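You operate a simulated robot arm through the tools that you are given. There is no shell and no other tool. Be economical: measure what you need, move in short steps, check, and stop when the job is done.

You are at the controls of a simulated robot arm. One attempt, no reset.

## Task
Put the pallet block on the top of the microscope bench away on the shelf of the short steel bench. Then put three of the graphite electrodes from the top of the short steel bench on the silver plate there. Keep to this order.

Only the result counts: the job must be done as asked and must still hold three seconds after the hand-in. Knocking over, shifting, dropping, spilling or breaking anything else fails it.

## Robot
A 7-joint arm with a two-finger gripper on a trunk, on a base that drives. Base frame: it is fixed to the floor where the robot stands at the start and does not move with it; the origin is under the middle of the robot, x ahead of it, y to its left, z up; the surface under the hand at the start is at about z = 780. Units: mm, rad, N and s.
With the tool pointing down near the work surface it reaches from about 300 to 740 mm from the robot's upright axis, wherever it stands. Its first joint turns from -2.897 to 2.897 rad. Places, roughly: graphite electrode [2750, -750, 750]; plate [2750, -1250, 750]; shelf of the short steel bench [3100, -400, 300]. Payload 2.94 kg.
Tool frame: the origin (TCP) lies between the finger pads and is the grasp point; the fingertips stand 30 mm ahead of it; z points along the fingers, y is the line along which they close. The gripper opens to 138 mm. The gripper's body begins 109 mm behind the TCP.
Orientation is that of the tool frame in the base frame, as a unit quaternion [x, y, z, w]. With the fingers straight down and closing along the base's y, the tool's x points along the base's -x, its y along +y and its z along -z.

## Interface
- The arm moves only by the tool nudge_tool. Its argument "commands" is a list of rows, each an object (a shift or turn left out is 0, a gripper value left out holds the last) with "dr": the turn, a rotation vector about the tool's x, y, z in units of 4 degrees (1.0 is 4 degrees), a list of three; "delta_pos": the shift along the tool's x, y, z in units of 20 mm (1.0 is 20 mm), a list of three; "jaw": the finger opening in mm, from 0 to 138. In form: [{"dr": [rx, ry, rz], "delta_pos": [tx, ty, tz], "jaw": jaw}, ...]. A call has 1 to 10 rows; each row shifts and turns the commanded pose from where the row before left it, along the tool's axes as they then stand. A call with a number of a shift or a turn outside -1 to 1 is refused whole. Each row takes 0.2 s and may step no farther than 50 mm and 0.15 rad from the row before; otherwise, or with a gripper value out of range, the whole call is refused. Where a pose cannot be reached the arm comes as near as it can. A force on the tool above 40 N (or 10 N above the force at the start of the call, whichever is more), or a blocked arm, ends the call early, and 0.2 s more pass. The fingers move at their own pace and stop on an object; they squeeze with about 38 N. The grip force told is the motor's: it shows also when the fingers shut on nothing. Time passes only in rows, and 0.2 s behind the last, so rows that do not move let the fingers close. The reply holds the time, the measured pose of the TCP, the force on the tool along the base axes, the opening and the grip force, in the units named above and with some noise, with the torque about the TCP (base axes, N m) and any sound that the robot's microphone picked up.
- Cameras (640 x 400 px; columns grow to the right, rows downward): "scene" is now at [-11.8, 93, 1394.8]; the picture's right is [-0.52, -0.85, 0.00], its down [-0.60, 0.37, -0.71] and it looks along [0.61, -0.37, -0.70] (base axes); focal length 280 px, centre (320, 200). "wrist" rides on the gripper at [71, 19, -146] in the tool frame; the picture's right is [-0.26, 0.97, 0.00], its down [-0.85, -0.23, -0.48] and it looks along [-0.46, -0.12, 0.88] (tool axes); focal length 280 px, centre (320, 200). There is no depth. A picture from a camera that has moved, and an enlarged one, comes with that camera's place and axes in the base frame and with its lens.
- snapshot(camera): a new picture of that camera. It takes no simulated time.
- slide_trunk(by): slides the trunk up (or, below 0, down) by that many mm; the arm and the scene camera ride with it, the base frame stays. It gives what a move gives, with no picture.
- drive_base(legs): drives the robot by 1 to 6 legs, each [ahead, left, turn to the left] in mm, mm and rad, along the robot's own axes; the way and the turn of a leg run together, so that a leg with both is an arc; at most 1500 mm and 3.142 rad a leg. The arm and the cameras ride along, it lands a little off, and it stops where it bumps. It gives what a move gives.
- aim_head(pan, tilt): turns the head with the scene camera to pan (to the left, within 1.501 rad either way) and tilt (down, from -0.506 to 1.204), counted from straight ahead of the robot. It gives what a move gives.
- inspect(camera, box): a new picture of the part [left, top, right, bottom] of that camera's present view, enlarged. It takes no simulated time.
- close_job(): hands the job in; it is judged then, once.

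Work in short steps. Places have to be worked out from the pictures, the camera data and where the tool is seen: move nearer, look again, correct. Check each grasp and each placing, and mend what went wrong. You have 165 turns and 108 pictures in all, those below and enlarged ones among them. Open the gripper and draw the arm clear of the work before you hand the job in, unless the task says otherwise; then end with one line.

The tools are called after "Emit:" by a JSON object that holds its "api" and its "payload". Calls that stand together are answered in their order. nudge_tool: Moves the arm, as the interface text tells. Its arguments: {"type":"object","properties":{"commands":{"type":"array","items":{"type":"object","properties":{"dr":{"type":"array","items":{"type":"number"}},"delta_pos":{"type":"array","items":{"type":"number"}},"jaw":{"type":"number"}}}}},"required":["commands"]} The other tools are called the same way: slide_trunk (by) slides the trunk up or down; drive_base (legs) drives the base; aim_head (pan, tilt) turns the head that bears the scene camera; snapshot (camera) takes a picture; inspect (camera, box) takes an enlarged picture of a part of a camera's view; close_job () hands the job in.

At the start:

```text
t: 0.0
ee_pos: [431.7, -20.6, 1004.2]
orientation: [-0.001, 1.0, 0.0, 0.0]
ft_force: [0.2, -0.2, -0.1]
ft_torque: [0.01, 0.01, 0.01]
finger_gap: 137.7
grip_force: 0.0
trunk travel left (down, up): [-250.0, 204.0]
robot x, y, heading: [3.3, 0.1, -0.003]
head pan, tilt: [-0.546, 0.778]
```

scene: 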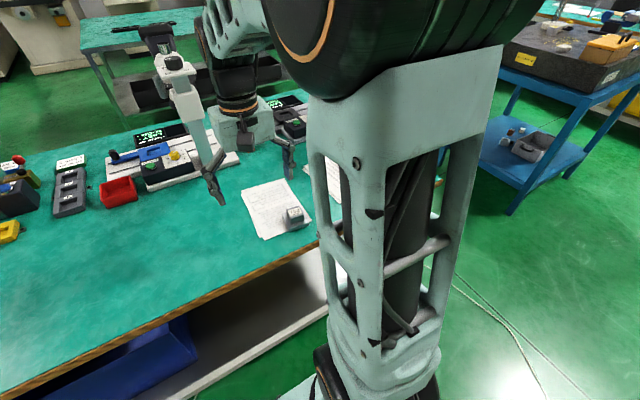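
wrist: 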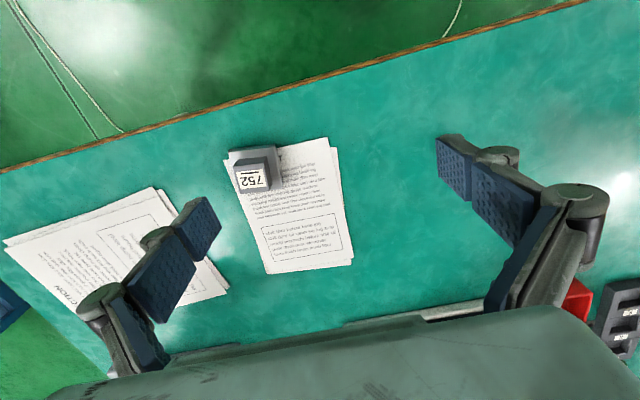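

The first pictures show the bench in front with a microscope, paper stacks and a small labelled block. I enlarge parts of the view to identify things.

Emit:
{"api": "inspect", "payload": {"camera": "scene", "box": [0, 80, 330, 290]}}

Emit:
{"api": "inspect", "payload": {"camera": "wrist", "box": [180, 110, 400, 280]}}

Emit:
{"api": "inspect", "payload": {"camera": "scene", "box": [440, 0, 640, 220]}}

```text
1.90 times, centred on (165, 185) of scene
camera zoom: at [-11.8, 93.0, 1394.8], right [-0.52, -0.85, 0.0], down [-0.6, 0.37, -0.71], along [0.61, -0.37, -0.7], focal length 532 px, centre (615, 229)
```

zoom: 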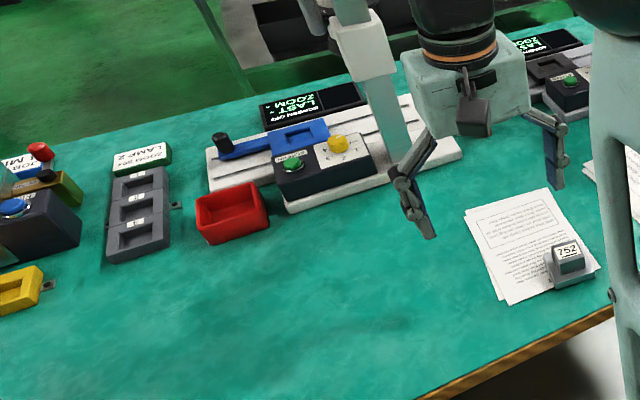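

```text
2.35 times, centred on (290, 195) of wrist
camera zoom: at [361.5, -1.7, 1149.6], right [0.26, 0.97, 0.0], down [0.85, -0.23, 0.48], along [0.46, -0.12, -0.88], focal length 660 px, centre (391, 212)
```

zoom: 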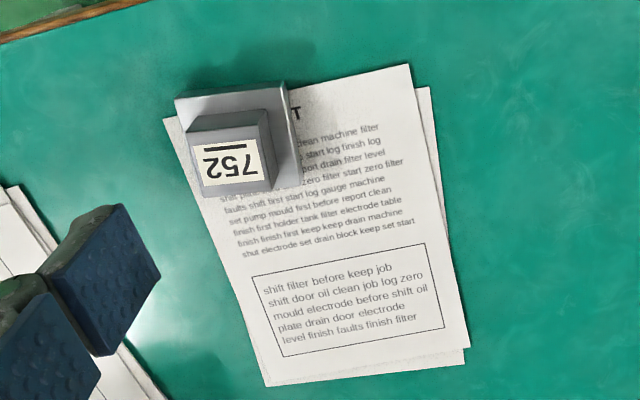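

```text
1.82 times, centred on (540, 110) of scene
camera zoom: at [-11.8, 93.0, 1394.8], right [-0.52, -0.85, 0.0], down [-0.6, 0.37, -0.71], along [0.61, -0.37, -0.7], focal length 508 px, centre (-80, 364)
```

zoom: 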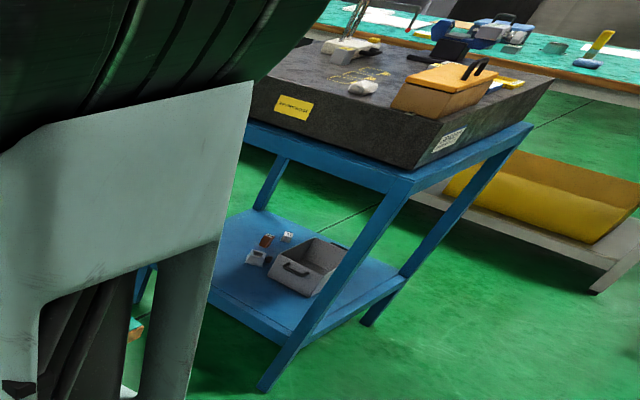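

The grey stepped block labelled 752 sits on papers; it may be the pallet block, but I look at the rest of the bench first.

Emit:
{"api": "aim_head", "payload": {"pan": 0.4, "tilt": 0.7}}

Emit:
{"api": "snapshot", "payload": {"camera": "scene"}}

Emit:
{"api": "aim_head", "payload": {"pan": -1.1, "tilt": 0.6}}

Emit:
{"api": "snapshot", "payload": {"camera": "scene"}}

Emit:
{"api": "aim_head", "payload": {"pan": -0.4, "tilt": 0.2}}

Emit:
{"api": "snapshot", "payload": {"camera": "scene"}}

```text
t: 1.2
ee_pos: [431.7, -20.8, 1004.3]
orientation: [0.0, 1.0, -0.001, 0.001]
ft_force: [0.8, -0.4, -0.6]
ft_torque: [0.01, 0.02, 0.0]
finger_gap: 138.1
grip_force: 0.2
trunk travel left (down, up): [-250.0, 204.0]
robot x, y, heading: [-1.9, -0.4, 0.002]
head pan, tilt: [0.4, 0.7]
```

```text
102 pictures are left
camera scene: at [-3.2, 168.4, 1401.4], right [0.39, -0.92, 0.0], down [-0.59, -0.25, -0.76], along [0.7, 0.3, -0.64], focal length 280 px, centre (320, 200)
```

scene: 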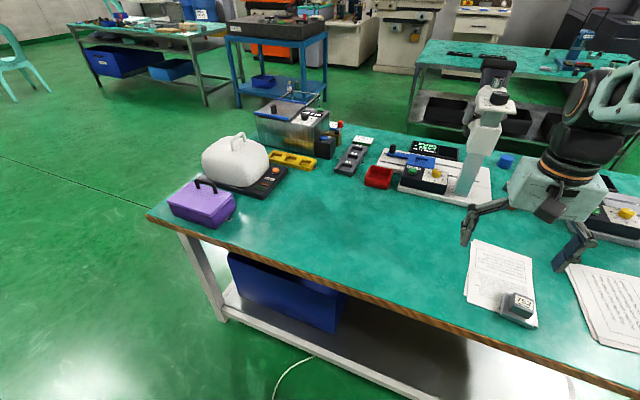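

```text
t: 2.8
ee_pos: [432.0, -20.0, 1003.3]
orientation: [0.0, 1.0, 0.0, 0.0]
ft_force: [-0.4, -1.1, -0.3]
ft_torque: [0.01, 0.02, -0.03]
finger_gap: 138.0
grip_force: 0.0
trunk travel left (down, up): [-250.0, 204.0]
robot x, y, heading: [1.9, 0.5, 0.004]
head pan, tilt: [-1.1, 0.6]
```

```text
101 pictures are left
camera scene: at [-41.3, 56.7, 1410.1], right [-0.89, -0.45, 0.0], down [-0.26, 0.5, -0.83], along [0.38, -0.73, -0.56], focal length 280 px, centre (320, 200)
```

scene: 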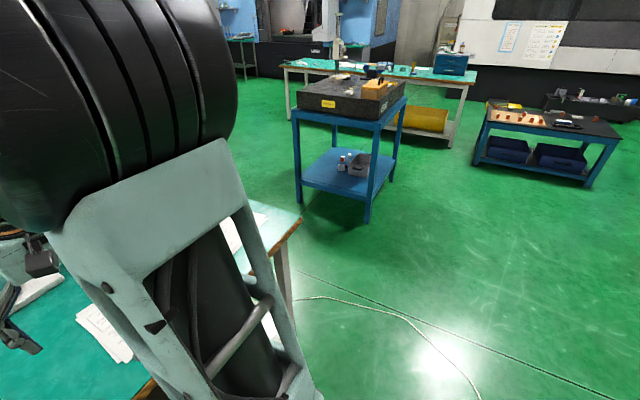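

```text
t: 3.9
ee_pos: [432.2, -21.0, 1005.0]
orientation: [0.0, 1.0, 0.0, 0.0]
ft_force: [0.5, 0.5, -0.3]
ft_torque: [-0.02, -0.04, 0.02]
finger_gap: 138.1
grip_force: 0.0
trunk travel left (down, up): [-250.0, 204.0]
robot x, y, heading: [1.5, -1.3, -0.002]
head pan, tilt: [-0.4, 0.201]
```

```text
100 pictures are left
camera scene: at [4.3, 99.1, 1446.8], right [-0.39, -0.92, 0.0], down [-0.18, 0.08, -0.98], along [0.9, -0.38, -0.2], focal length 280 px, centre (320, 200)
```

scene: 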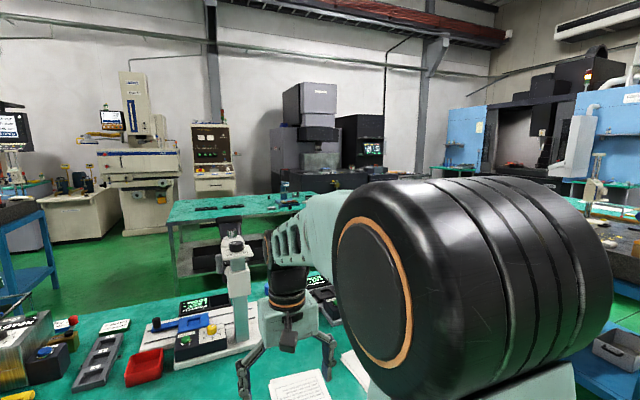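

The front bench carries the microscope, and the short steel bench is the teal one behind it, about 2.7 m away. I enlarge that bench and the right part of the near bench.

Emit:
{"api": "inspect", "payload": {"camera": "scene", "box": [160, 170, 340, 290]}}

Emit:
{"api": "aim_head", "payload": {"pan": 0.1, "tilt": 0.45}}

Emit:
{"api": "inspect", "payload": {"camera": "scene", "box": [220, 0, 640, 260]}}

```text
3.33 times, centred on (250, 230) of scene
camera zoom: at [4.3, 99.1, 1446.8], right [-0.39, -0.92, 0.0], down [-0.18, 0.08, -0.98], along [0.9, -0.38, -0.2], focal length 932 px, centre (553, 100)
```

zoom: 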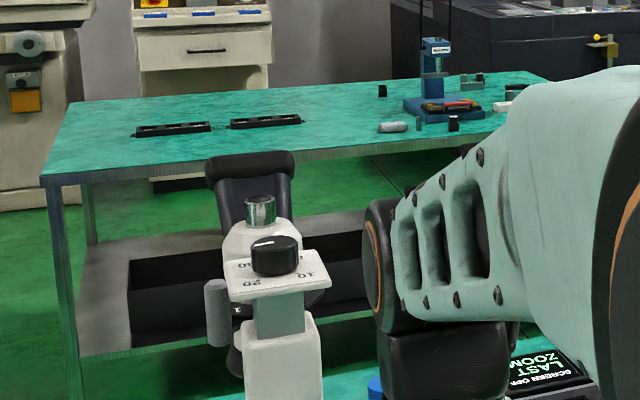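

```text
t: 4.8
ee_pos: [431.4, -19.8, 1004.5]
orientation: [0.0, 1.0, -0.001, 0.0]
ft_force: [0.6, 0.0, -0.5]
ft_torque: [0.0, -0.03, 0.01]
finger_gap: 138.1
grip_force: 0.1
trunk travel left (down, up): [-250.0, 204.0]
robot x, y, heading: [1.4, 1.6, -0.001]
head pan, tilt: [0.099, 0.45]
```

```text
1.52 times, centred on (430, 130) of scene
camera zoom: at [10.0, 144.5, 1423.7], right [0.1, -1.0, 0.0], down [-0.43, -0.04, -0.9], along [0.9, 0.09, -0.43], focal length 426 px, centre (152, 307)
```

zoom: 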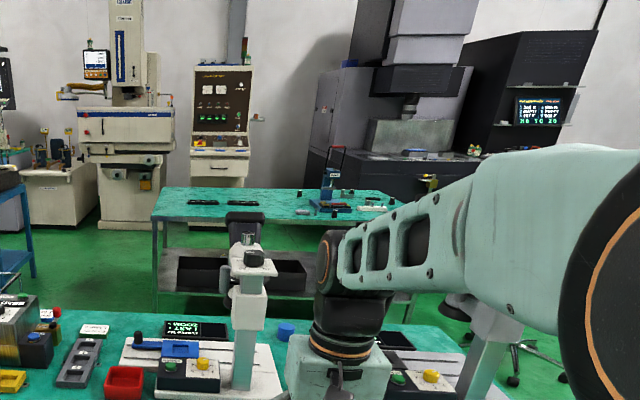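

The near bench is the microscope bench, and the 752 block is near its front edge at about (485, -125). I move the hand above it with a slight yaw to match it, then look.

Emit:
{"api": "nudge_tool", "payload": {"commands": [{"delta_pos": [-0.5, -1, 0]}, {"delta_pos": [-0.5, -1, 0]}, {"delta_pos": [-0.5, -1, 0]}, {"delta_pos": [-0.5, -1, 0]}, {"delta_pos": [-0.5, -1, 0]}, {"dr": [0, 0, 1]}, {"dr": [0, 0, 1]}, {"delta_pos": [0, 0, 0]}]}}

Emit:
{"api": "snapshot", "payload": {"camera": "wrist"}}

```text
t: 6.6
ee_pos: [481.1, -119.6, 1007.8]
orientation: [0.07, 0.998, -0.001, 0.0]
ft_force: [-0.5, 0.3, 0.3]
ft_torque: [0.02, -0.02, 0.04]
finger_gap: 138.1
grip_force: 0.2
trunk travel left (down, up): [-250.0, 204.0]
robot x, y, heading: [1.1, -1.5, 0.001]
head pan, tilt: [0.099, 0.45]
```

```text
97 pictures are left
camera wrist: at [414.7, -92.3, 1151.8], right [0.39, 0.92, 0.0], down [0.81, -0.35, 0.48], along [0.44, -0.19, -0.88], focal length 280 px, centre (320, 200)
```

wrist: 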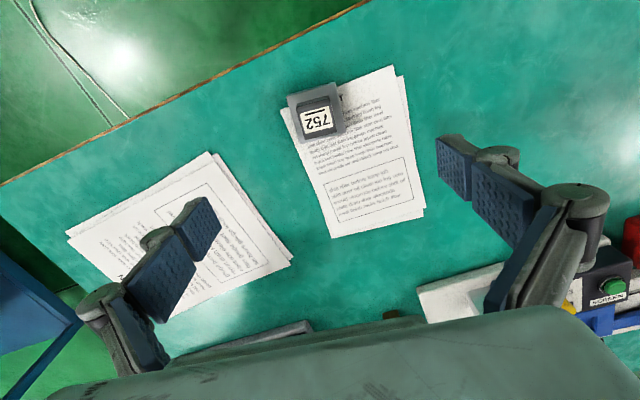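

The block lies almost under the TCP. I enlarge it for its size and orientation.

Emit:
{"api": "inspect", "payload": {"camera": "wrist", "box": [270, 60, 370, 150]}}

```text
4.44 times, centred on (320, 105) of wrist
camera zoom: at [414.7, -92.3, 1151.8], right [0.39, 0.92, 0.0], down [0.81, -0.35, 0.48], along [0.44, -0.19, -0.88], focal length 1246 px, centre (320, 622)
```

zoom: 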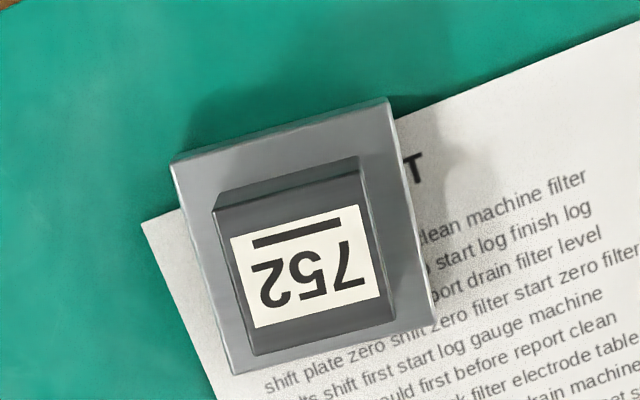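

The block is a 61 mm plate with a ~40 mm cube on top, centred about (481, -125), top at about z 819, yaw -8°, which the tool already matches. So that it can later go under the bench top, I'll tilt the hand 44° towards forward before grasping.

Emit:
{"api": "nudge_tool", "payload": {"commands": [{"dr": [0, -1, 0]}, {"dr": [0, -1, 0]}, {"dr": [0, -1, 0]}, {"dr": [0, -1, 0]}, {"dr": [0, -1, 0]}, {"dr": [0, -1, 0]}, {"dr": [0, -1, 0]}, {"dr": [0, -1, 0]}, {"dr": [0, -1, 0]}, {"dr": [0, -1, 0]}]}}

Emit:
{"api": "nudge_tool", "payload": {"commands": [{"dr": [0, -1, 0]}, {}]}}

```text
t: 8.8
ee_pos: [479.7, -120.3, 984.6]
orientation: [0.067, 0.944, -0.022, 0.322]
ft_force: [-0.3, -0.1, -0.3]
ft_torque: [0.02, -0.03, -0.01]
finger_gap: 138.0
grip_force: 0.1
trunk travel left (down, up): [-250.0, 204.0]
robot x, y, heading: [-0.4, -0.3, -0.002]
head pan, tilt: [0.099, 0.45]
```

```text
t: 9.4
ee_pos: [479.9, -120.9, 983.3]
orientation: [0.065, 0.933, -0.027, 0.353]
ft_force: [0.4, -0.4, 0.2]
ft_torque: [-0.02, 0.01, 0.02]
finger_gap: 138.0
grip_force: 0.1
trunk travel left (down, up): [-250.0, 204.0]
robot x, y, heading: [-2.8, 0.6, 0.0]
head pan, tilt: [0.099, 0.45]
```

The arm falls short of the tilt this close in, so I drive the base back 180 mm to give it room.

Emit:
{"api": "drive_base", "payload": {"legs": [[-180, 0, 0]]}}

Emit:
{"api": "nudge_tool", "payload": {"commands": [{"delta_pos": [-0.7, 0, 0.7]}, {"delta_pos": [-0.7, 0, 0.7]}, {"delta_pos": [-0.7, 0, 0.7]}, {"delta_pos": [-0.7, 0, 0.7]}, {"delta_pos": [-0.7, 0, 0.7]}, {}]}}

```text
t: 11.0
ee_pos: [295.9, -124.3, 988.4]
orientation: [0.069, 0.931, -0.028, 0.356]
ft_force: [0.0, -0.3, 0.3]
ft_torque: [0.01, -0.01, 0.01]
finger_gap: 138.1
grip_force: 0.0
trunk travel left (down, up): [-250.0, 204.0]
robot x, y, heading: [-185.9, 2.9, -0.009]
head pan, tilt: [0.099, 0.45]
```

```text
t: 12.4
ee_pos: [394.6, -139.6, 981.3]
orientation: [0.07, 0.931, -0.029, 0.357]
ft_force: [-0.4, 0.0, 0.7]
ft_torque: [-0.02, -0.03, 0.02]
finger_gap: 137.9
grip_force: 0.0
trunk travel left (down, up): [-250.0, 204.0]
robot x, y, heading: [-180.3, 0.9, -0.016]
head pan, tilt: [0.099, 0.45]
```

Room is better now; tilt is 42° with yaw -8.6°. I move to a point just above the grasp pose and look.

Emit:
{"api": "nudge_tool", "payload": {"commands": [{"delta_pos": [0, 0.23, 0.9]}, {"delta_pos": [0, 0.23, 0.9]}, {"delta_pos": [0, 0.23, 0.9]}, {"delta_pos": [0, 0.23, 0.9]}, {"delta_pos": [0, 0.23, 0.9]}, {"delta_pos": [0, 0.23, 0.9]}, {}]}}

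Emit:
{"api": "snapshot", "payload": {"camera": "wrist"}}

```text
t: 14.0
ee_pos: [469.1, -120.2, 903.5]
orientation: [0.07, 0.931, -0.029, 0.356]
ft_force: [0.2, -0.2, -0.4]
ft_torque: [0.01, 0.01, 0.01]
finger_gap: 137.9
grip_force: 0.0
trunk travel left (down, up): [-250.0, 204.0]
robot x, y, heading: [-183.0, 3.2, -0.012]
head pan, tilt: [0.099, 0.45]
```

```text
95 pictures are left
camera wrist: at [324.5, -80.1, 963.1], right [0.34, 0.93, 0.17], down [0.28, -0.27, 0.92], along [0.9, -0.26, -0.35], focal length 280 px, centre (320, 200)
```

wrist: 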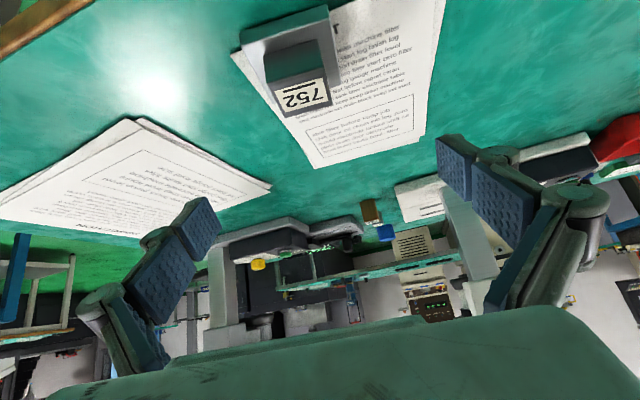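

The block is below the fingers. I enlarge it to verify its height and centre from this oblique view.

Emit:
{"api": "inspect", "payload": {"camera": "wrist", "box": [220, 0, 360, 125]}}

```text
3.20 times, centred on (290, 62) of wrist
camera zoom: at [324.5, -80.1, 963.1], right [0.34, 0.93, 0.17], down [0.28, -0.27, 0.92], along [0.9, -0.26, -0.35], focal length 897 px, centre (416, 640)
```

zoom: 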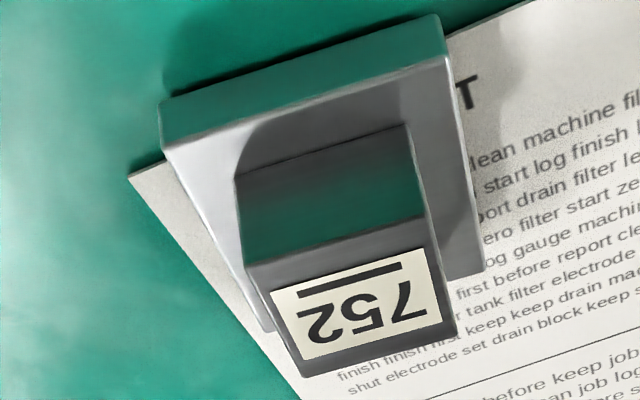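

Cube is 38 mm wide, z 794–818, centred about (483, -124). I lower to TCP ≈ (473, -123, 827), keeping the tips just above the plate.

Emit:
{"api": "nudge_tool", "payload": {"commands": [{"delta_pos": [0.6, -0.02, 0.75]}, {"delta_pos": [0.6, -0.02, 0.75]}, {"delta_pos": [0.6, -0.02, 0.75]}, {"delta_pos": [0.6, -0.03, 0.75]}, {}]}}

Emit:
{"api": "snapshot", "payload": {"camera": "wrist"}}

```text
t: 15.2
ee_pos: [473.1, -124.6, 824.4]
orientation: [0.068, 0.931, -0.028, 0.356]
ft_force: [0.1, -0.6, -0.6]
ft_torque: [0.0, -0.01, 0.03]
finger_gap: 138.0
grip_force: 0.1
trunk travel left (down, up): [-250.0, 204.0]
robot x, y, heading: [-184.3, -3.7, -0.013]
head pan, tilt: [0.099, 0.45]
```

```text
93 pictures are left
camera wrist: at [328.3, -84.1, 885.8], right [0.34, 0.93, 0.17], down [0.28, -0.27, 0.92], along [0.9, -0.26, -0.35], focal length 280 px, centre (320, 200)
```

wrist: 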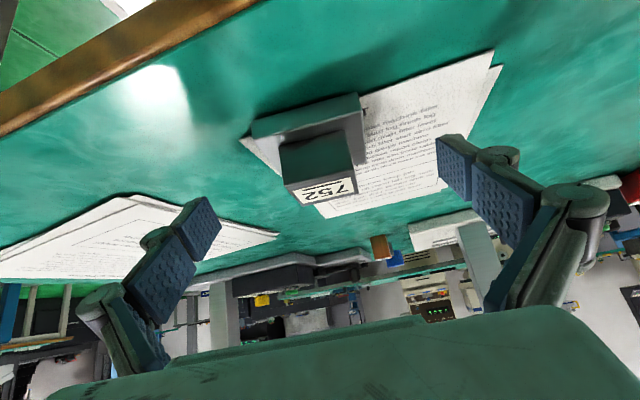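

The cube lies between the pads. I lift 2 mm for clearance and close.

Emit:
{"api": "nudge_tool", "payload": {"commands": [{"delta_pos": [-0.07, 0, -0.07], "jaw": 60}, {"jaw": 60}, {"jaw": 60}, {"jaw": 20}, {"jaw": 20}, {"jaw": 20}]}}

Emit:
{"api": "snapshot", "payload": {"camera": "wrist"}}

```text
t: 16.6
ee_pos: [472.4, -125.2, 826.5]
orientation: [0.07, 0.931, -0.029, 0.356]
ft_force: [-0.5, 2.3, 0.7]
ft_torque: [0.28, 0.01, 0.02]
finger_gap: 39.5
grip_force: 37.7
trunk travel left (down, up): [-250.0, 204.0]
robot x, y, heading: [-184.2, 0.8, -0.006]
head pan, tilt: [0.099, 0.45]
```

```text
92 pictures are left
camera wrist: at [328.0, -83.6, 888.1], right [0.34, 0.93, 0.17], down [0.28, -0.27, 0.92], along [0.9, -0.26, -0.35], focal length 280 px, centre (320, 200)
```

wrist: 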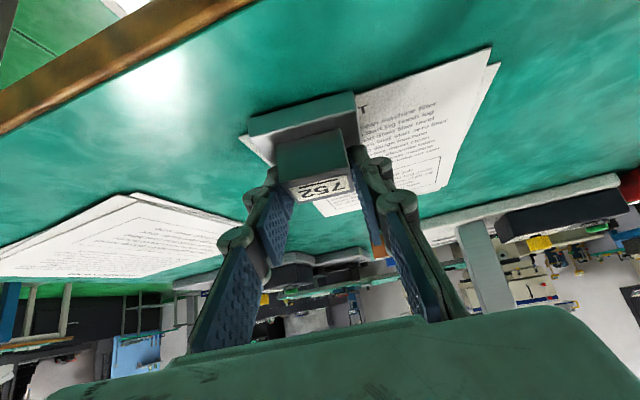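

The grip holds at 39.5 mm. I lift straight up.

Emit:
{"api": "nudge_tool", "payload": {"commands": [{"delta_pos": [-0.33, 0, -0.37]}, {"delta_pos": [-0.67, 0, -0.74]}, {"delta_pos": [-0.67, 0, -0.74]}, {"delta_pos": [-0.67, 0, -0.74]}, {"delta_pos": [-0.67, 0, -0.74]}, {"delta_pos": [-0.67, 0, -0.74]}, {}]}}

Emit:
{"api": "snapshot", "payload": {"camera": "wrist"}}

```text
t: 18.2
ee_pos: [474.2, -124.3, 935.3]
orientation: [0.069, 0.932, -0.028, 0.356]
ft_force: [-0.6, -0.5, -5.3]
ft_torque: [-0.01, 0.04, 0.03]
finger_gap: 39.3
grip_force: 37.9
trunk travel left (down, up): [-250.0, 204.0]
robot x, y, heading: [-186.4, 4.1, -0.011]
head pan, tilt: [0.099, 0.45]
```

```text
91 pictures are left
camera wrist: at [329.2, -84.1, 996.4], right [0.34, 0.93, 0.17], down [0.28, -0.27, 0.92], along [0.9, -0.26, -0.35], focal length 280 px, centre (320, 200)
```

wrist: 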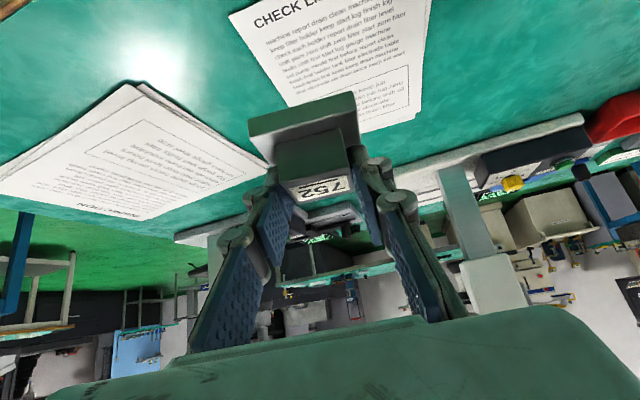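

Block is held (~0.5 kg). I retract the arm toward the robot before driving.

Emit:
{"api": "nudge_tool", "payload": {"commands": [{"delta_pos": [0.73, 0, -0.66]}, {"delta_pos": [0.73, 0, -0.66]}, {"delta_pos": [0.73, 0, -0.66]}, {"delta_pos": [0.73, 0, -0.66]}, {"delta_pos": [0.73, 0, -0.66]}, {"delta_pos": [0.73, 0, -0.66]}, {}]}}

Emit:
{"api": "drive_base", "payload": {"legs": [[0, -600, 0], [0, -510, 0]]}}

Emit:
{"api": "aim_head", "payload": {"pan": 0.3, "tilt": 0.5}}

Emit:
{"api": "snapshot", "payload": {"camera": "scene"}}

Emit:
{"api": "aim_head", "payload": {"pan": -0.9, "tilt": 0.5}}

Emit:
{"api": "snapshot", "payload": {"camera": "scene"}}

```text
t: 19.8
ee_pos: [354.6, -106.8, 937.2]
orientation: [0.069, 0.932, -0.028, 0.356]
ft_force: [0.0, 0.2, -4.4]
ft_torque: [0.01, 0.06, 0.0]
finger_gap: 39.7
grip_force: 38.0
trunk travel left (down, up): [-250.0, 204.0]
robot x, y, heading: [-185.5, -1.5, -0.014]
head pan, tilt: [0.099, 0.45]
```

```text
t: 30.1
ee_pos: [364.2, -1197.5, 935.7]
orientation: [0.055, 0.933, -0.024, 0.355]
ft_force: [0.3, 0.2, -5.2]
ft_torque: [0.03, 0.06, -0.01]
finger_gap: 39.5
grip_force: 37.7
trunk travel left (down, up): [-250.0, 204.0]
robot x, y, heading: [-181.6, -1108.6, 0.016]
head pan, tilt: [0.099, 0.45]
```

```text
t: 30.8
ee_pos: [363.9, -1196.5, 935.3]
orientation: [0.055, 0.933, -0.023, 0.355]
ft_force: [0.1, 0.3, -4.3]
ft_torque: [-0.01, 0.02, -0.02]
finger_gap: 39.3
grip_force: 37.4
trunk travel left (down, up): [-250.0, 204.0]
robot x, y, heading: [-180.6, -1105.8, 0.021]
head pan, tilt: [0.3, 0.499]
```

```text
90 pictures are left
camera scene: at [-177.8, -944.3, 1419.2], right [0.32, -0.95, 0.0], down [-0.45, -0.15, -0.88], along [0.83, 0.28, -0.48], focal length 280 px, centre (320, 200)
```

scene: 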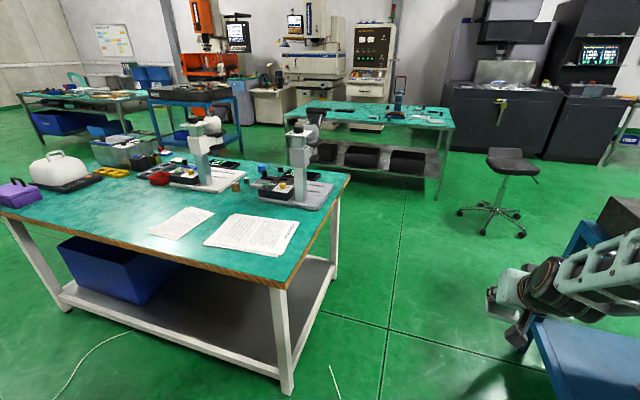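

```text
t: 32.2
ee_pos: [364.7, -1196.0, 936.0]
orientation: [0.055, 0.933, -0.023, 0.355]
ft_force: [-0.2, 0.6, -4.5]
ft_torque: [0.01, 0.03, 0.0]
finger_gap: 39.6
grip_force: 38.2
trunk travel left (down, up): [-250.0, 204.0]
robot x, y, heading: [-180.9, -1107.2, 0.022]
head pan, tilt: [-0.901, 0.499]
```

```text
89 pictures are left
camera scene: at [-206.1, -1043.0, 1419.2], right [-0.77, -0.64, 0.0], down [-0.31, 0.37, -0.88], along [0.56, -0.68, -0.48], focal length 280 px, centre (320, 200)
```

scene: 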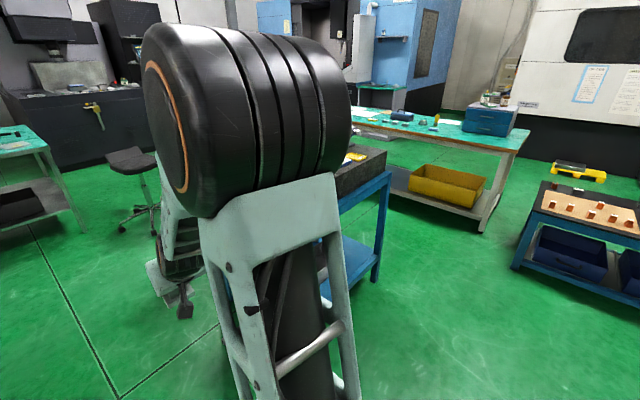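

Gap between the microscope bench (right end y ≈ -650) and the granite table (y ≈ -1600) is clear. I drive through it along y ≈ -1115.

Emit:
{"api": "drive_base", "payload": {"legs": [[0, 0, -0.02], [1000, 0, 0]]}}

Emit:
{"api": "drive_base", "payload": {"legs": [[900, 0, 0]]}}

Emit:
{"api": "aim_head", "payload": {"pan": 0.45, "tilt": 0.5}}

Emit:
{"api": "snapshot", "payload": {"camera": "scene"}}

```text
t: 37.8
ee_pos: [1375.4, -1209.6, 935.7]
orientation: [0.065, 0.932, -0.026, 0.357]
ft_force: [0.9, -1.0, -5.3]
ft_torque: [0.01, 0.03, 0.01]
finger_gap: 39.6
grip_force: 38.0
trunk travel left (down, up): [-250.0, 204.0]
robot x, y, heading: [829.4, -1107.7, -0.002]
head pan, tilt: [-0.901, 0.499]
```

```text
t: 42.5
ee_pos: [2280.3, -1198.1, 936.2]
orientation: [0.059, 0.933, -0.024, 0.355]
ft_force: [-0.2, 0.4, -4.8]
ft_torque: [-0.02, -0.01, 0.01]
finger_gap: 39.4
grip_force: 37.8
trunk travel left (down, up): [-250.0, 204.0]
robot x, y, heading: [1744.5, -1100.3, 0.01]
head pan, tilt: [-0.901, 0.499]
```

```text
t: 44.0
ee_pos: [2280.4, -1198.6, 935.5]
orientation: [0.059, 0.932, -0.025, 0.356]
ft_force: [-0.3, -0.4, -4.9]
ft_torque: [0.0, 0.0, 0.02]
finger_gap: 39.7
grip_force: 37.9
trunk travel left (down, up): [-250.0, 204.0]
robot x, y, heading: [1738.7, -1102.9, 0.007]
head pan, tilt: [0.45, 0.499]
```

```text
88 pictures are left
camera scene: at [1736.9, -928.0, 1419.2], right [0.44, -0.9, 0.0], down [-0.43, -0.21, -0.88], along [0.79, 0.39, -0.48], focal length 280 px, centre (320, 200)
```

scene: 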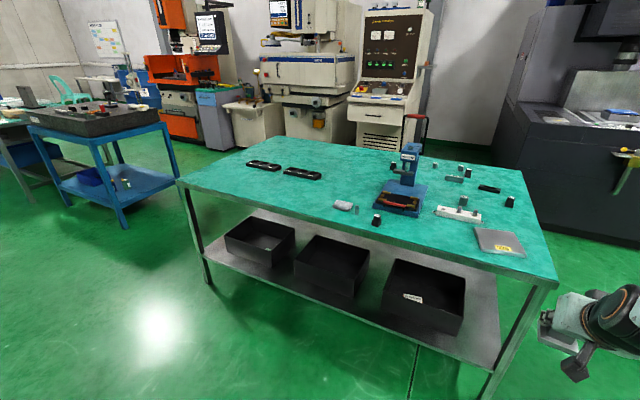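

The short steel bench is clear in view: three black bins on its shelf, electrodes, a vise-like fixture and a silver plate on top. I enlarge the shelf region and the top.

Emit:
{"api": "inspect", "payload": {"camera": "scene", "box": [190, 190, 550, 400]}}

Emit:
{"api": "inspect", "payload": {"camera": "scene", "box": [320, 130, 560, 290]}}

```text
1.78 times, centred on (370, 295) of scene
camera zoom: at [1736.9, -928.0, 1419.2], right [0.44, -0.9, 0.0], down [-0.43, -0.21, -0.88], along [0.79, 0.39, -0.48], focal length 497 px, centre (231, 31)
```

zoom: 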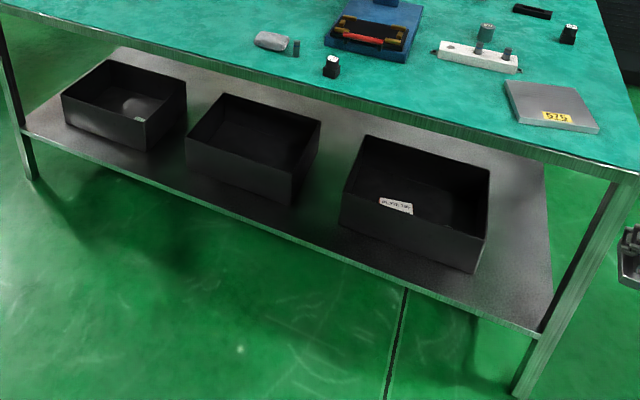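

```text
2.50 times, centred on (440, 210) of scene
camera zoom: at [1736.9, -928.0, 1419.2], right [0.44, -0.9, 0.0], down [-0.43, -0.21, -0.88], along [0.79, 0.39, -0.48], focal length 699 px, centre (20, 175)
```

zoom: 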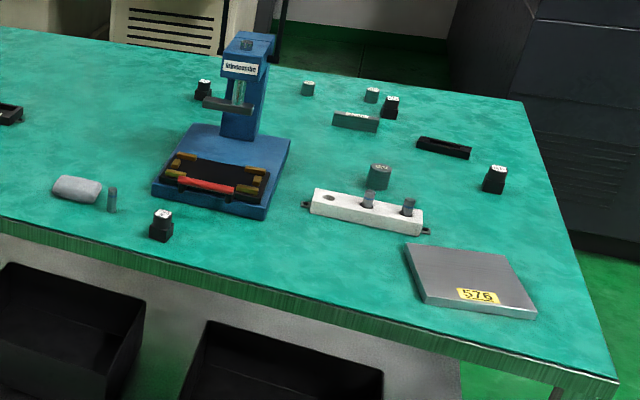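

Shelf top is about z 265–300 with front edge at x ≈ 2655; the gap between the left and middle bins (y ≈ -112 to -283) fits the block at about (2715, -197). I drive left to face that gap.

Emit:
{"api": "drive_base", "payload": {"legs": [[0, 1000, 0]]}}

Emit:
{"api": "slide_trunk", "payload": {"by": -250}}

Emit:
{"api": "aim_head", "payload": {"pan": 0.35, "tilt": 0.6}}

Emit:
{"api": "snapshot", "payload": {"camera": "scene"}}

Emit:
{"api": "snapshot", "payload": {"camera": "wrist"}}

```text
t: 53.3
ee_pos: [2266.1, -181.2, 937.3]
orientation: [0.056, 0.933, -0.023, 0.356]
ft_force: [-0.4, 0.1, -4.5]
ft_torque: [0.01, 0.01, -0.04]
finger_gap: 39.5
grip_force: 38.4
trunk travel left (down, up): [-250.0, 204.0]
robot x, y, heading: [1725.1, -91.4, 0.014]
head pan, tilt: [0.45, 0.499]
```

```text
t: 55.8
ee_pos: [2268.2, -180.8, 686.4]
orientation: [0.057, 0.932, -0.024, 0.356]
ft_force: [0.4, 0.0, -4.9]
ft_torque: [-0.03, 0.06, -0.01]
finger_gap: 39.4
grip_force: 37.9
trunk travel left (down, up): [0.0, 454.0]
robot x, y, heading: [1726.1, -91.2, 0.019]
head pan, tilt: [0.45, 0.499]
```

```text
t: 56.5
ee_pos: [2267.0, -180.9, 685.7]
orientation: [0.056, 0.932, -0.024, 0.356]
ft_force: [-0.9, 0.2, -4.8]
ft_torque: [-0.02, 0.04, -0.02]
finger_gap: 39.9
grip_force: 38.2
trunk travel left (down, up): [0.0, 454.0]
robot x, y, heading: [1721.9, -84.0, 0.02]
head pan, tilt: [0.351, 0.6]
```

```text
85 pictures are left
camera scene: at [1722.5, 77.2, 1160.1], right [0.36, -0.93, 0.0], down [-0.53, -0.2, -0.83], along [0.77, 0.3, -0.56], focal length 280 px, centre (320, 200)
```

scene: 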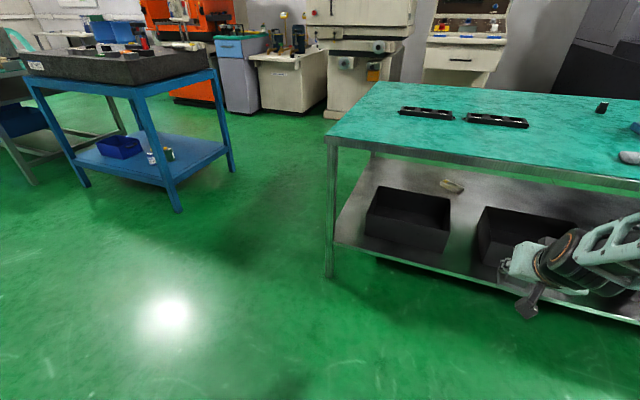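

```text
84 pictures are left
camera wrist: at [2120.7, -143.8, 746.7], right [0.31, 0.93, 0.17], down [0.29, -0.26, 0.92], along [0.91, -0.24, -0.35], focal length 280 px, centre (320, 200)
```

wrist: 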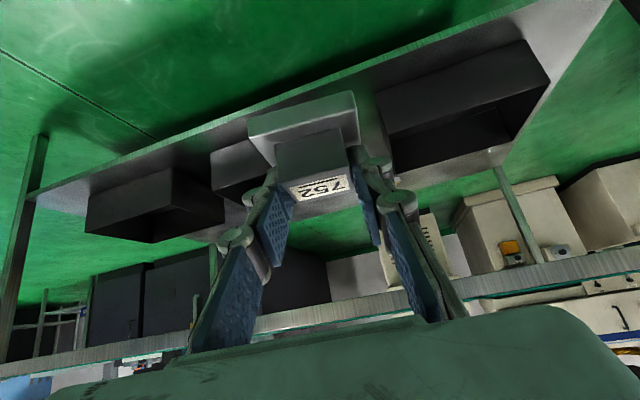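

I enlarge the gap between the two left bins to fix its position.

Emit:
{"api": "inspect", "payload": {"camera": "scene", "box": [320, 170, 540, 300]}}

```text
2.91 times, centred on (430, 235) of scene
camera zoom: at [1722.5, 77.2, 1160.1], right [0.36, -0.93, 0.0], down [-0.53, -0.2, -0.83], along [0.77, 0.3, -0.56], focal length 813 px, centre (0, 98)
```

zoom: 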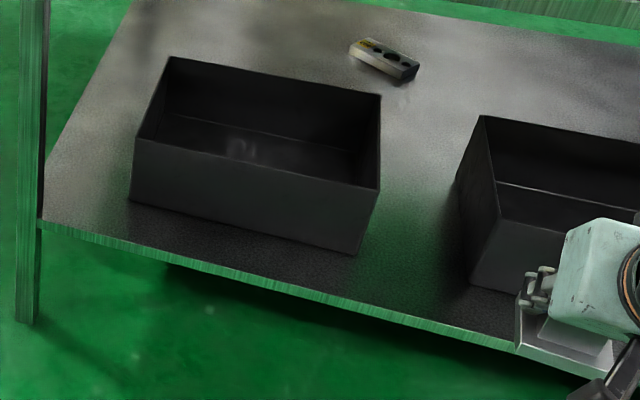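

The gap runs y ≈ -105 to -261, bins set back ~90 mm from the shelf edge; my block is at y ≈ -183, nicely centred. I straighten the yaw and lower the arm in the open.

Emit:
{"api": "nudge_tool", "payload": {"commands": [{"dr": [-0.58, 0, -0.65]}, {"dr": [-0.58, 0, -0.65]}, {"delta_pos": [0.67, 0, 0.74]}, {"delta_pos": [0.67, 0, 0.74]}, {"delta_pos": [0.67, 0, 0.74]}, {"delta_pos": [0.67, 0, 0.74]}, {"delta_pos": [0.67, 0, 0.74]}, {"delta_pos": [0.67, 0, 0.74]}, {"delta_pos": [0.67, 0, 0.74]}, {}]}}

Emit:
{"api": "nudge_tool", "payload": {"commands": [{"delta_pos": [0.67, 0, 0.74]}, {"delta_pos": [0.67, 0, 0.74]}, {"delta_pos": [0.67, 0, 0.74]}, {"delta_pos": [0.67, 0, 0.74]}, {"delta_pos": [0.67, 0, 0.74]}, {"delta_pos": [0.67, 0, 0.74]}, {}]}}

```text
t: 58.7
ee_pos: [2266.7, -181.4, 544.5]
orientation: [0.0, 0.934, -0.003, 0.357]
ft_force: [0.2, 0.7, -4.9]
ft_torque: [0.01, 0.01, 0.0]
finger_gap: 39.7
grip_force: 38.2
trunk travel left (down, up): [0.0, 454.0]
robot x, y, heading: [1724.5, -87.2, 0.014]
head pan, tilt: [0.351, 0.6]
```

```text
t: 60.3
ee_pos: [2266.3, -180.2, 426.5]
orientation: [0.0, 0.934, -0.002, 0.356]
ft_force: [0.1, -0.4, -4.0]
ft_torque: [-0.04, 0.03, 0.0]
finger_gap: 39.4
grip_force: 37.9
trunk travel left (down, up): [0.0, 454.0]
robot x, y, heading: [1719.2, -88.6, 0.014]
head pan, tilt: [0.351, 0.6]
```

Arm is low at TCP z 427, block bottom about z 380. I drive forward 320 mm and look.

Emit:
{"api": "drive_base", "payload": {"legs": [[320, -6, -0.01]]}}

Emit:
{"api": "aim_head", "payload": {"pan": 0.1, "tilt": 0.9}}

Emit:
{"api": "snapshot", "payload": {"camera": "scene"}}

Emit:
{"api": "snapshot", "payload": {"camera": "wrist"}}

```text
t: 62.4
ee_pos: [2580.9, -191.1, 427.0]
orientation: [0.006, 0.934, -0.004, 0.357]
ft_force: [-0.1, 0.3, -4.4]
ft_torque: [-0.01, 0.03, -0.01]
finger_gap: 39.6
grip_force: 38.6
trunk travel left (down, up): [0.0, 454.0]
robot x, y, heading: [2039.4, -91.1, 0.001]
head pan, tilt: [0.351, 0.6]
```

```text
t: 63.2
ee_pos: [2581.8, -190.4, 427.4]
orientation: [0.006, 0.935, -0.004, 0.356]
ft_force: [-0.2, 0.0, -4.9]
ft_torque: [-0.01, 0.03, -0.03]
finger_gap: 39.6
grip_force: 37.9
trunk travel left (down, up): [0.0, 454.0]
robot x, y, heading: [2039.0, -90.2, 0.004]
head pan, tilt: [0.099, 0.901]
```

```text
82 pictures are left
camera scene: at [2033.0, 51.7, 1135.3], right [0.1, -0.99, 0.0], down [-0.78, -0.08, -0.62], along [0.62, 0.06, -0.78], focal length 280 px, centre (320, 200)
```

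scene: 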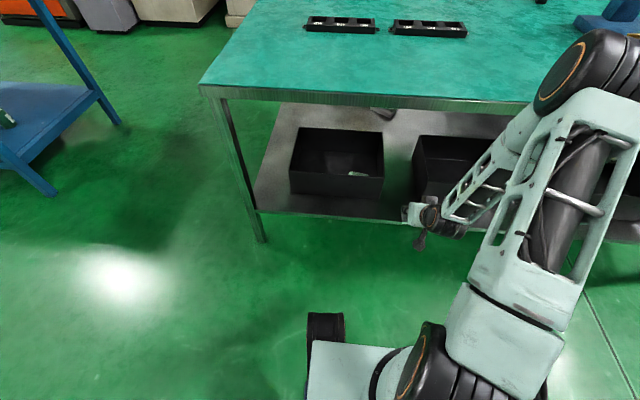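

```text
81 pictures are left
camera wrist: at [2432.8, -169.8, 487.4], right [0.21, 0.96, 0.17], down [0.31, -0.23, 0.92], along [0.93, -0.14, -0.35], focal length 280 px, centre (320, 200)
```

wrist: 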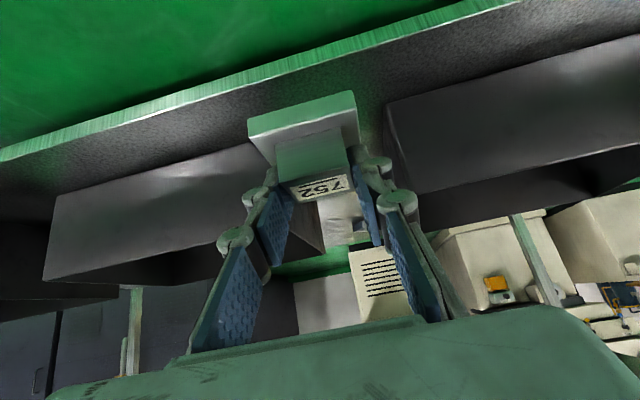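

Gap is y ≈ -109 to -265 and the block is at y ≈ -190. I extend forward 120 mm over the shelf, then lower 80 mm.

Emit:
{"api": "nudge_tool", "payload": {"commands": [{"delta_pos": [-0.745, 0.03, 0.667]}, {"delta_pos": [-0.745, 0.03, 0.667]}, {"delta_pos": [-0.745, 0.03, 0.667]}, {"delta_pos": [-0.745, 0.03, 0.667]}, {"delta_pos": [-0.745, 0.03, 0.667]}, {"delta_pos": [-0.745, 0.03, 0.667]}, {}]}}

Emit:
{"api": "nudge_tool", "payload": {"commands": [{"delta_pos": [0.667, 0, 0.745]}, {"delta_pos": [0.667, 0, 0.745]}, {"delta_pos": [0.667, 0, 0.745]}, {"delta_pos": [0.667, 0, 0.745]}, {}]}}

Emit:
{"api": "snapshot", "payload": {"camera": "wrist"}}

Emit:
{"api": "snapshot", "payload": {"camera": "scene"}}

```text
t: 64.8
ee_pos: [2702.6, -189.5, 425.5]
orientation: [0.006, 0.934, -0.004, 0.356]
ft_force: [0.5, -0.2, -4.4]
ft_torque: [0.04, 0.06, 0.02]
finger_gap: 39.6
grip_force: 38.0
trunk travel left (down, up): [0.0, 454.0]
robot x, y, heading: [2035.3, -91.9, 0.004]
head pan, tilt: [0.099, 0.901]
```

```text
t: 66.0
ee_pos: [2700.7, -189.5, 344.7]
orientation: [0.006, 0.934, -0.004, 0.356]
ft_force: [-0.3, 0.2, -4.8]
ft_torque: [0.0, 0.03, -0.03]
finger_gap: 39.5
grip_force: 37.9
trunk travel left (down, up): [0.0, 454.0]
robot x, y, heading: [2041.1, -93.9, 0.007]
head pan, tilt: [0.099, 0.901]
```

```text
80 pictures are left
camera wrist: at [2552.5, -168.4, 405.3], right [0.21, 0.96, 0.17], down [0.31, -0.23, 0.92], along [0.93, -0.14, -0.35], focal length 280 px, centre (320, 200)
```

wrist: 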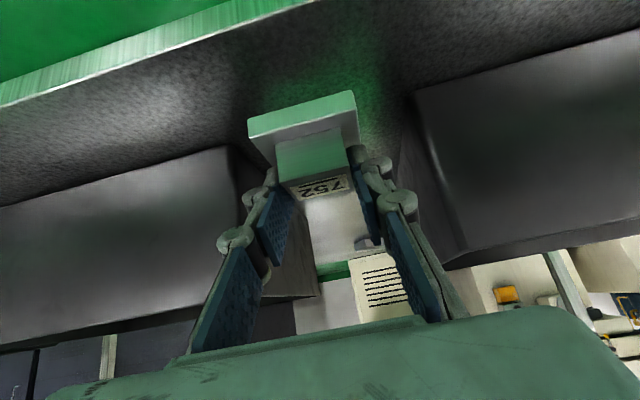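

```text
79 pictures are left
camera scene: at [2033.0, 51.6, 1135.3], right [0.1, -0.99, 0.0], down [-0.78, -0.08, -0.62], along [0.62, 0.06, -0.78], focal length 280 px, centre (320, 200)
```

scene: 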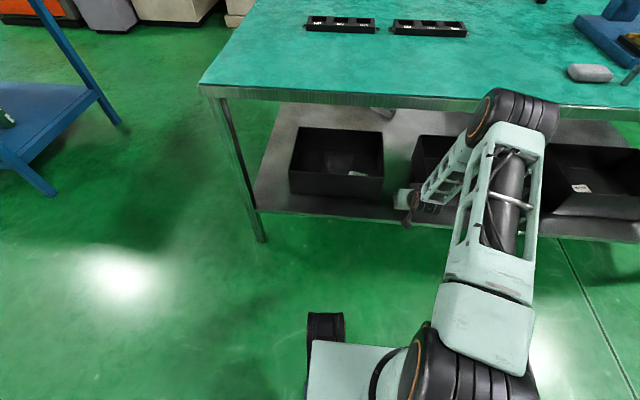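

Block is centred between the bins, bottom near z 298. I lower in small steps until the shelf carries it.

Emit:
{"api": "nudge_tool", "payload": {"commands": [{"delta_pos": [0.33, 0, 0.37]}, {"delta_pos": [0.33, 0, 0.37]}, {}]}}

Emit:
{"api": "nudge_tool", "payload": {"commands": [{"delta_pos": [0.13, 0, 0.15]}, {"delta_pos": [0.13, 0, 0.15]}, {"delta_pos": [0.1, 0, 0.11]}, {"delta_pos": [0.1, 0, 0.11]}, {}]}}

Emit:
{"api": "snapshot", "payload": {"camera": "wrist"}}

```text
t: 66.8
ee_pos: [2703.3, -190.1, 325.2]
orientation: [0.006, 0.935, -0.005, 0.355]
ft_force: [-0.2, -0.4, -4.2]
ft_torque: [-0.05, 0.0, -0.01]
finger_gap: 39.5
grip_force: 37.5
trunk travel left (down, up): [0.0, 454.0]
robot x, y, heading: [2042.1, -91.4, 0.003]
head pan, tilt: [0.099, 0.901]
```

```text
t: 68.0
ee_pos: [2700.3, -188.7, 312.5]
orientation: [0.006, 0.934, -0.004, 0.357]
ft_force: [-1.1, 0.5, -5.6]
ft_torque: [-0.01, 0.03, 0.0]
finger_gap: 39.5
grip_force: 37.8
trunk travel left (down, up): [0.0, 454.0]
robot x, y, heading: [2037.2, -90.3, 0.003]
head pan, tilt: [0.099, 0.901]
```

```text
78 pictures are left
camera wrist: at [2552.5, -167.7, 372.8], right [0.21, 0.96, 0.17], down [0.31, -0.23, 0.92], along [0.93, -0.14, -0.35], focal length 280 px, centre (320, 200)
```

wrist: 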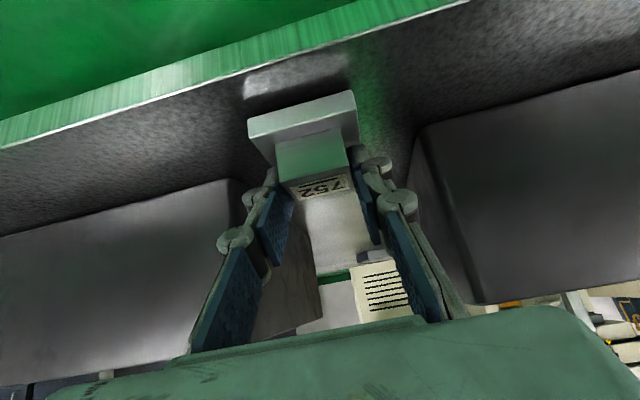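

No contact yet. I go on down in 2 mm steps.

Emit:
{"api": "nudge_tool", "payload": {"commands": [{"delta_pos": [0.07, 0, 0.075]}, {"delta_pos": [0.07, 0, 0.075]}, {}]}}

Emit:
{"api": "nudge_tool", "payload": {"commands": [{"delta_pos": [0.07, 0, 0.075]}, {"delta_pos": [0.07, 0, 0.075]}, {}]}}

```text
t: 68.8
ee_pos: [2701.1, -189.0, 308.1]
orientation: [0.005, 0.934, -0.004, 0.357]
ft_force: [-0.2, 0.2, -5.8]
ft_torque: [0.0, 0.04, 0.0]
finger_gap: 39.4
grip_force: 37.5
trunk travel left (down, up): [0.0, 454.0]
robot x, y, heading: [2040.7, -96.1, 0.006]
head pan, tilt: [0.099, 0.901]
```

```text
t: 69.6
ee_pos: [2701.2, -190.2, 306.0]
orientation: [0.004, 0.934, -0.004, 0.358]
ft_force: [-3.2, -0.5, 7.9]
ft_torque: [0.33, 0.46, 0.13]
finger_gap: 39.8
grip_force: 37.9
trunk travel left (down, up): [0.0, 454.0]
robot x, y, heading: [2037.8, -88.6, 0.005]
head pan, tilt: [0.099, 0.901]
```

The shelf now carries the block (+13 N). I open the fingers moderately and check.

Emit:
{"api": "nudge_tool", "payload": {"commands": [{"jaw": 50}, {"jaw": 66}, {}]}}

Emit:
{"api": "snapshot", "payload": {"camera": "wrist"}}

```text
t: 70.4
ee_pos: [2703.5, -190.7, 303.4]
orientation: [0.006, 0.934, -0.004, 0.357]
ft_force: [-0.8, -0.1, 0.7]
ft_torque: [-0.03, 0.01, 0.0]
finger_gap: 65.9
grip_force: 0.1
trunk travel left (down, up): [0.0, 454.0]
robot x, y, heading: [2039.5, -94.5, 0.004]
head pan, tilt: [0.099, 0.901]
```

```text
77 pictures are left
camera wrist: at [2552.2, -168.6, 364.6], right [0.21, 0.96, 0.17], down [0.31, -0.23, 0.92], along [0.93, -0.14, -0.35], focal length 280 px, centre (320, 200)
```

wrist: 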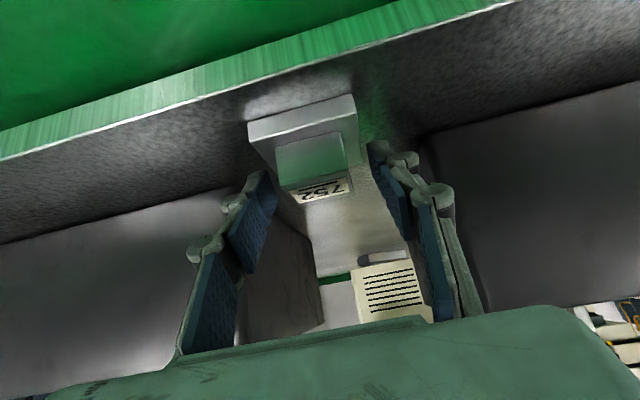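

The block stands on the shelf, free of the fingers. I lift, then pull the hand back out.

Emit:
{"api": "nudge_tool", "payload": {"commands": [{"delta_pos": [-0.667, 0, -0.745]}, {"delta_pos": [-0.667, 0, -0.745]}, {"delta_pos": [-0.667, 0, -0.745]}, {"delta_pos": [0.745, 0, -0.667]}, {"delta_pos": [0.745, 0, -0.667]}, {"delta_pos": [0.745, 0, -0.667]}, {"delta_pos": [0.745, 0, -0.667]}, {"delta_pos": [0.745, 0, -0.667]}, {"delta_pos": [0.745, 0, -0.667]}, {}]}}

Emit:
{"api": "snapshot", "payload": {"camera": "wrist"}}

Emit:
{"api": "drive_base", "payload": {"legs": [[-320, 0, 0]]}}

Emit:
{"api": "aim_head", "payload": {"pan": 0.0, "tilt": 0.6}}

Emit:
{"api": "snapshot", "payload": {"camera": "scene"}}

```text
t: 72.6
ee_pos: [2583.2, -189.6, 364.8]
orientation: [0.005, 0.934, -0.004, 0.357]
ft_force: [-0.4, -0.7, 0.2]
ft_torque: [-0.01, -0.01, 0.02]
finger_gap: 66.2
grip_force: 0.0
trunk travel left (down, up): [0.0, 454.0]
robot x, y, heading: [2040.1, -91.2, 0.003]
head pan, tilt: [0.099, 0.901]
```

```text
76 pictures are left
camera wrist: at [2433.0, -167.9, 426.0], right [0.21, 0.96, 0.17], down [0.31, -0.23, 0.92], along [0.93, -0.14, -0.35], focal length 280 px, centre (320, 200)
```

wrist: 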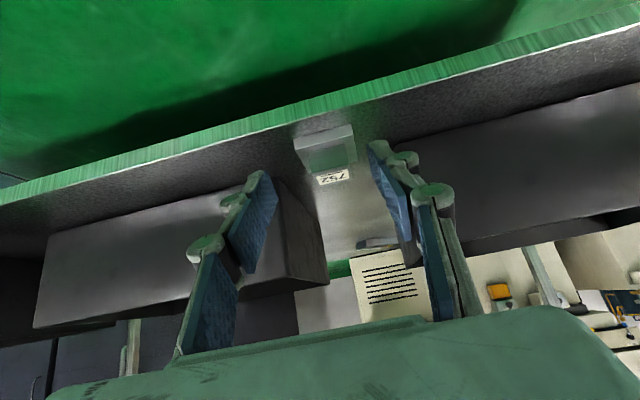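

```text
t: 74.8
ee_pos: [2253.6, -190.8, 365.6]
orientation: [0.008, 0.934, -0.005, 0.357]
ft_force: [-0.2, 0.3, 0.2]
ft_torque: [-0.03, 0.04, -0.02]
finger_gap: 66.0
grip_force: 0.1
trunk travel left (down, up): [0.0, 454.0]
robot x, y, heading: [1714.3, -93.7, 0.0]
head pan, tilt: [0.099, 0.901]
```

```text
t: 75.6
ee_pos: [2253.8, -192.0, 364.2]
orientation: [0.006, 0.934, -0.004, 0.357]
ft_force: [0.1, -0.2, -0.5]
ft_torque: [0.03, 0.02, 0.0]
finger_gap: 66.0
grip_force: 0.1
trunk travel left (down, up): [0.0, 454.0]
robot x, y, heading: [1715.8, -91.3, -0.006]
head pan, tilt: [0.0, 0.6]
```

```text
75 pictures are left
camera scene: at [1718.3, 43.6, 1160.0], right [0.0, -1.0, 0.0], down [-0.57, 0.0, -0.82], along [0.82, 0.0, -0.57], focal length 280 px, centre (320, 200)
```

scene: 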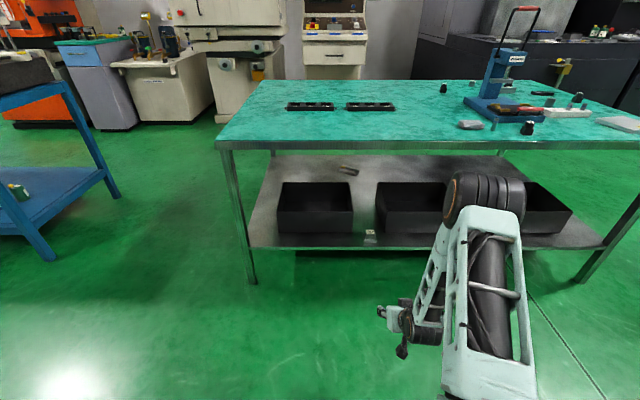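

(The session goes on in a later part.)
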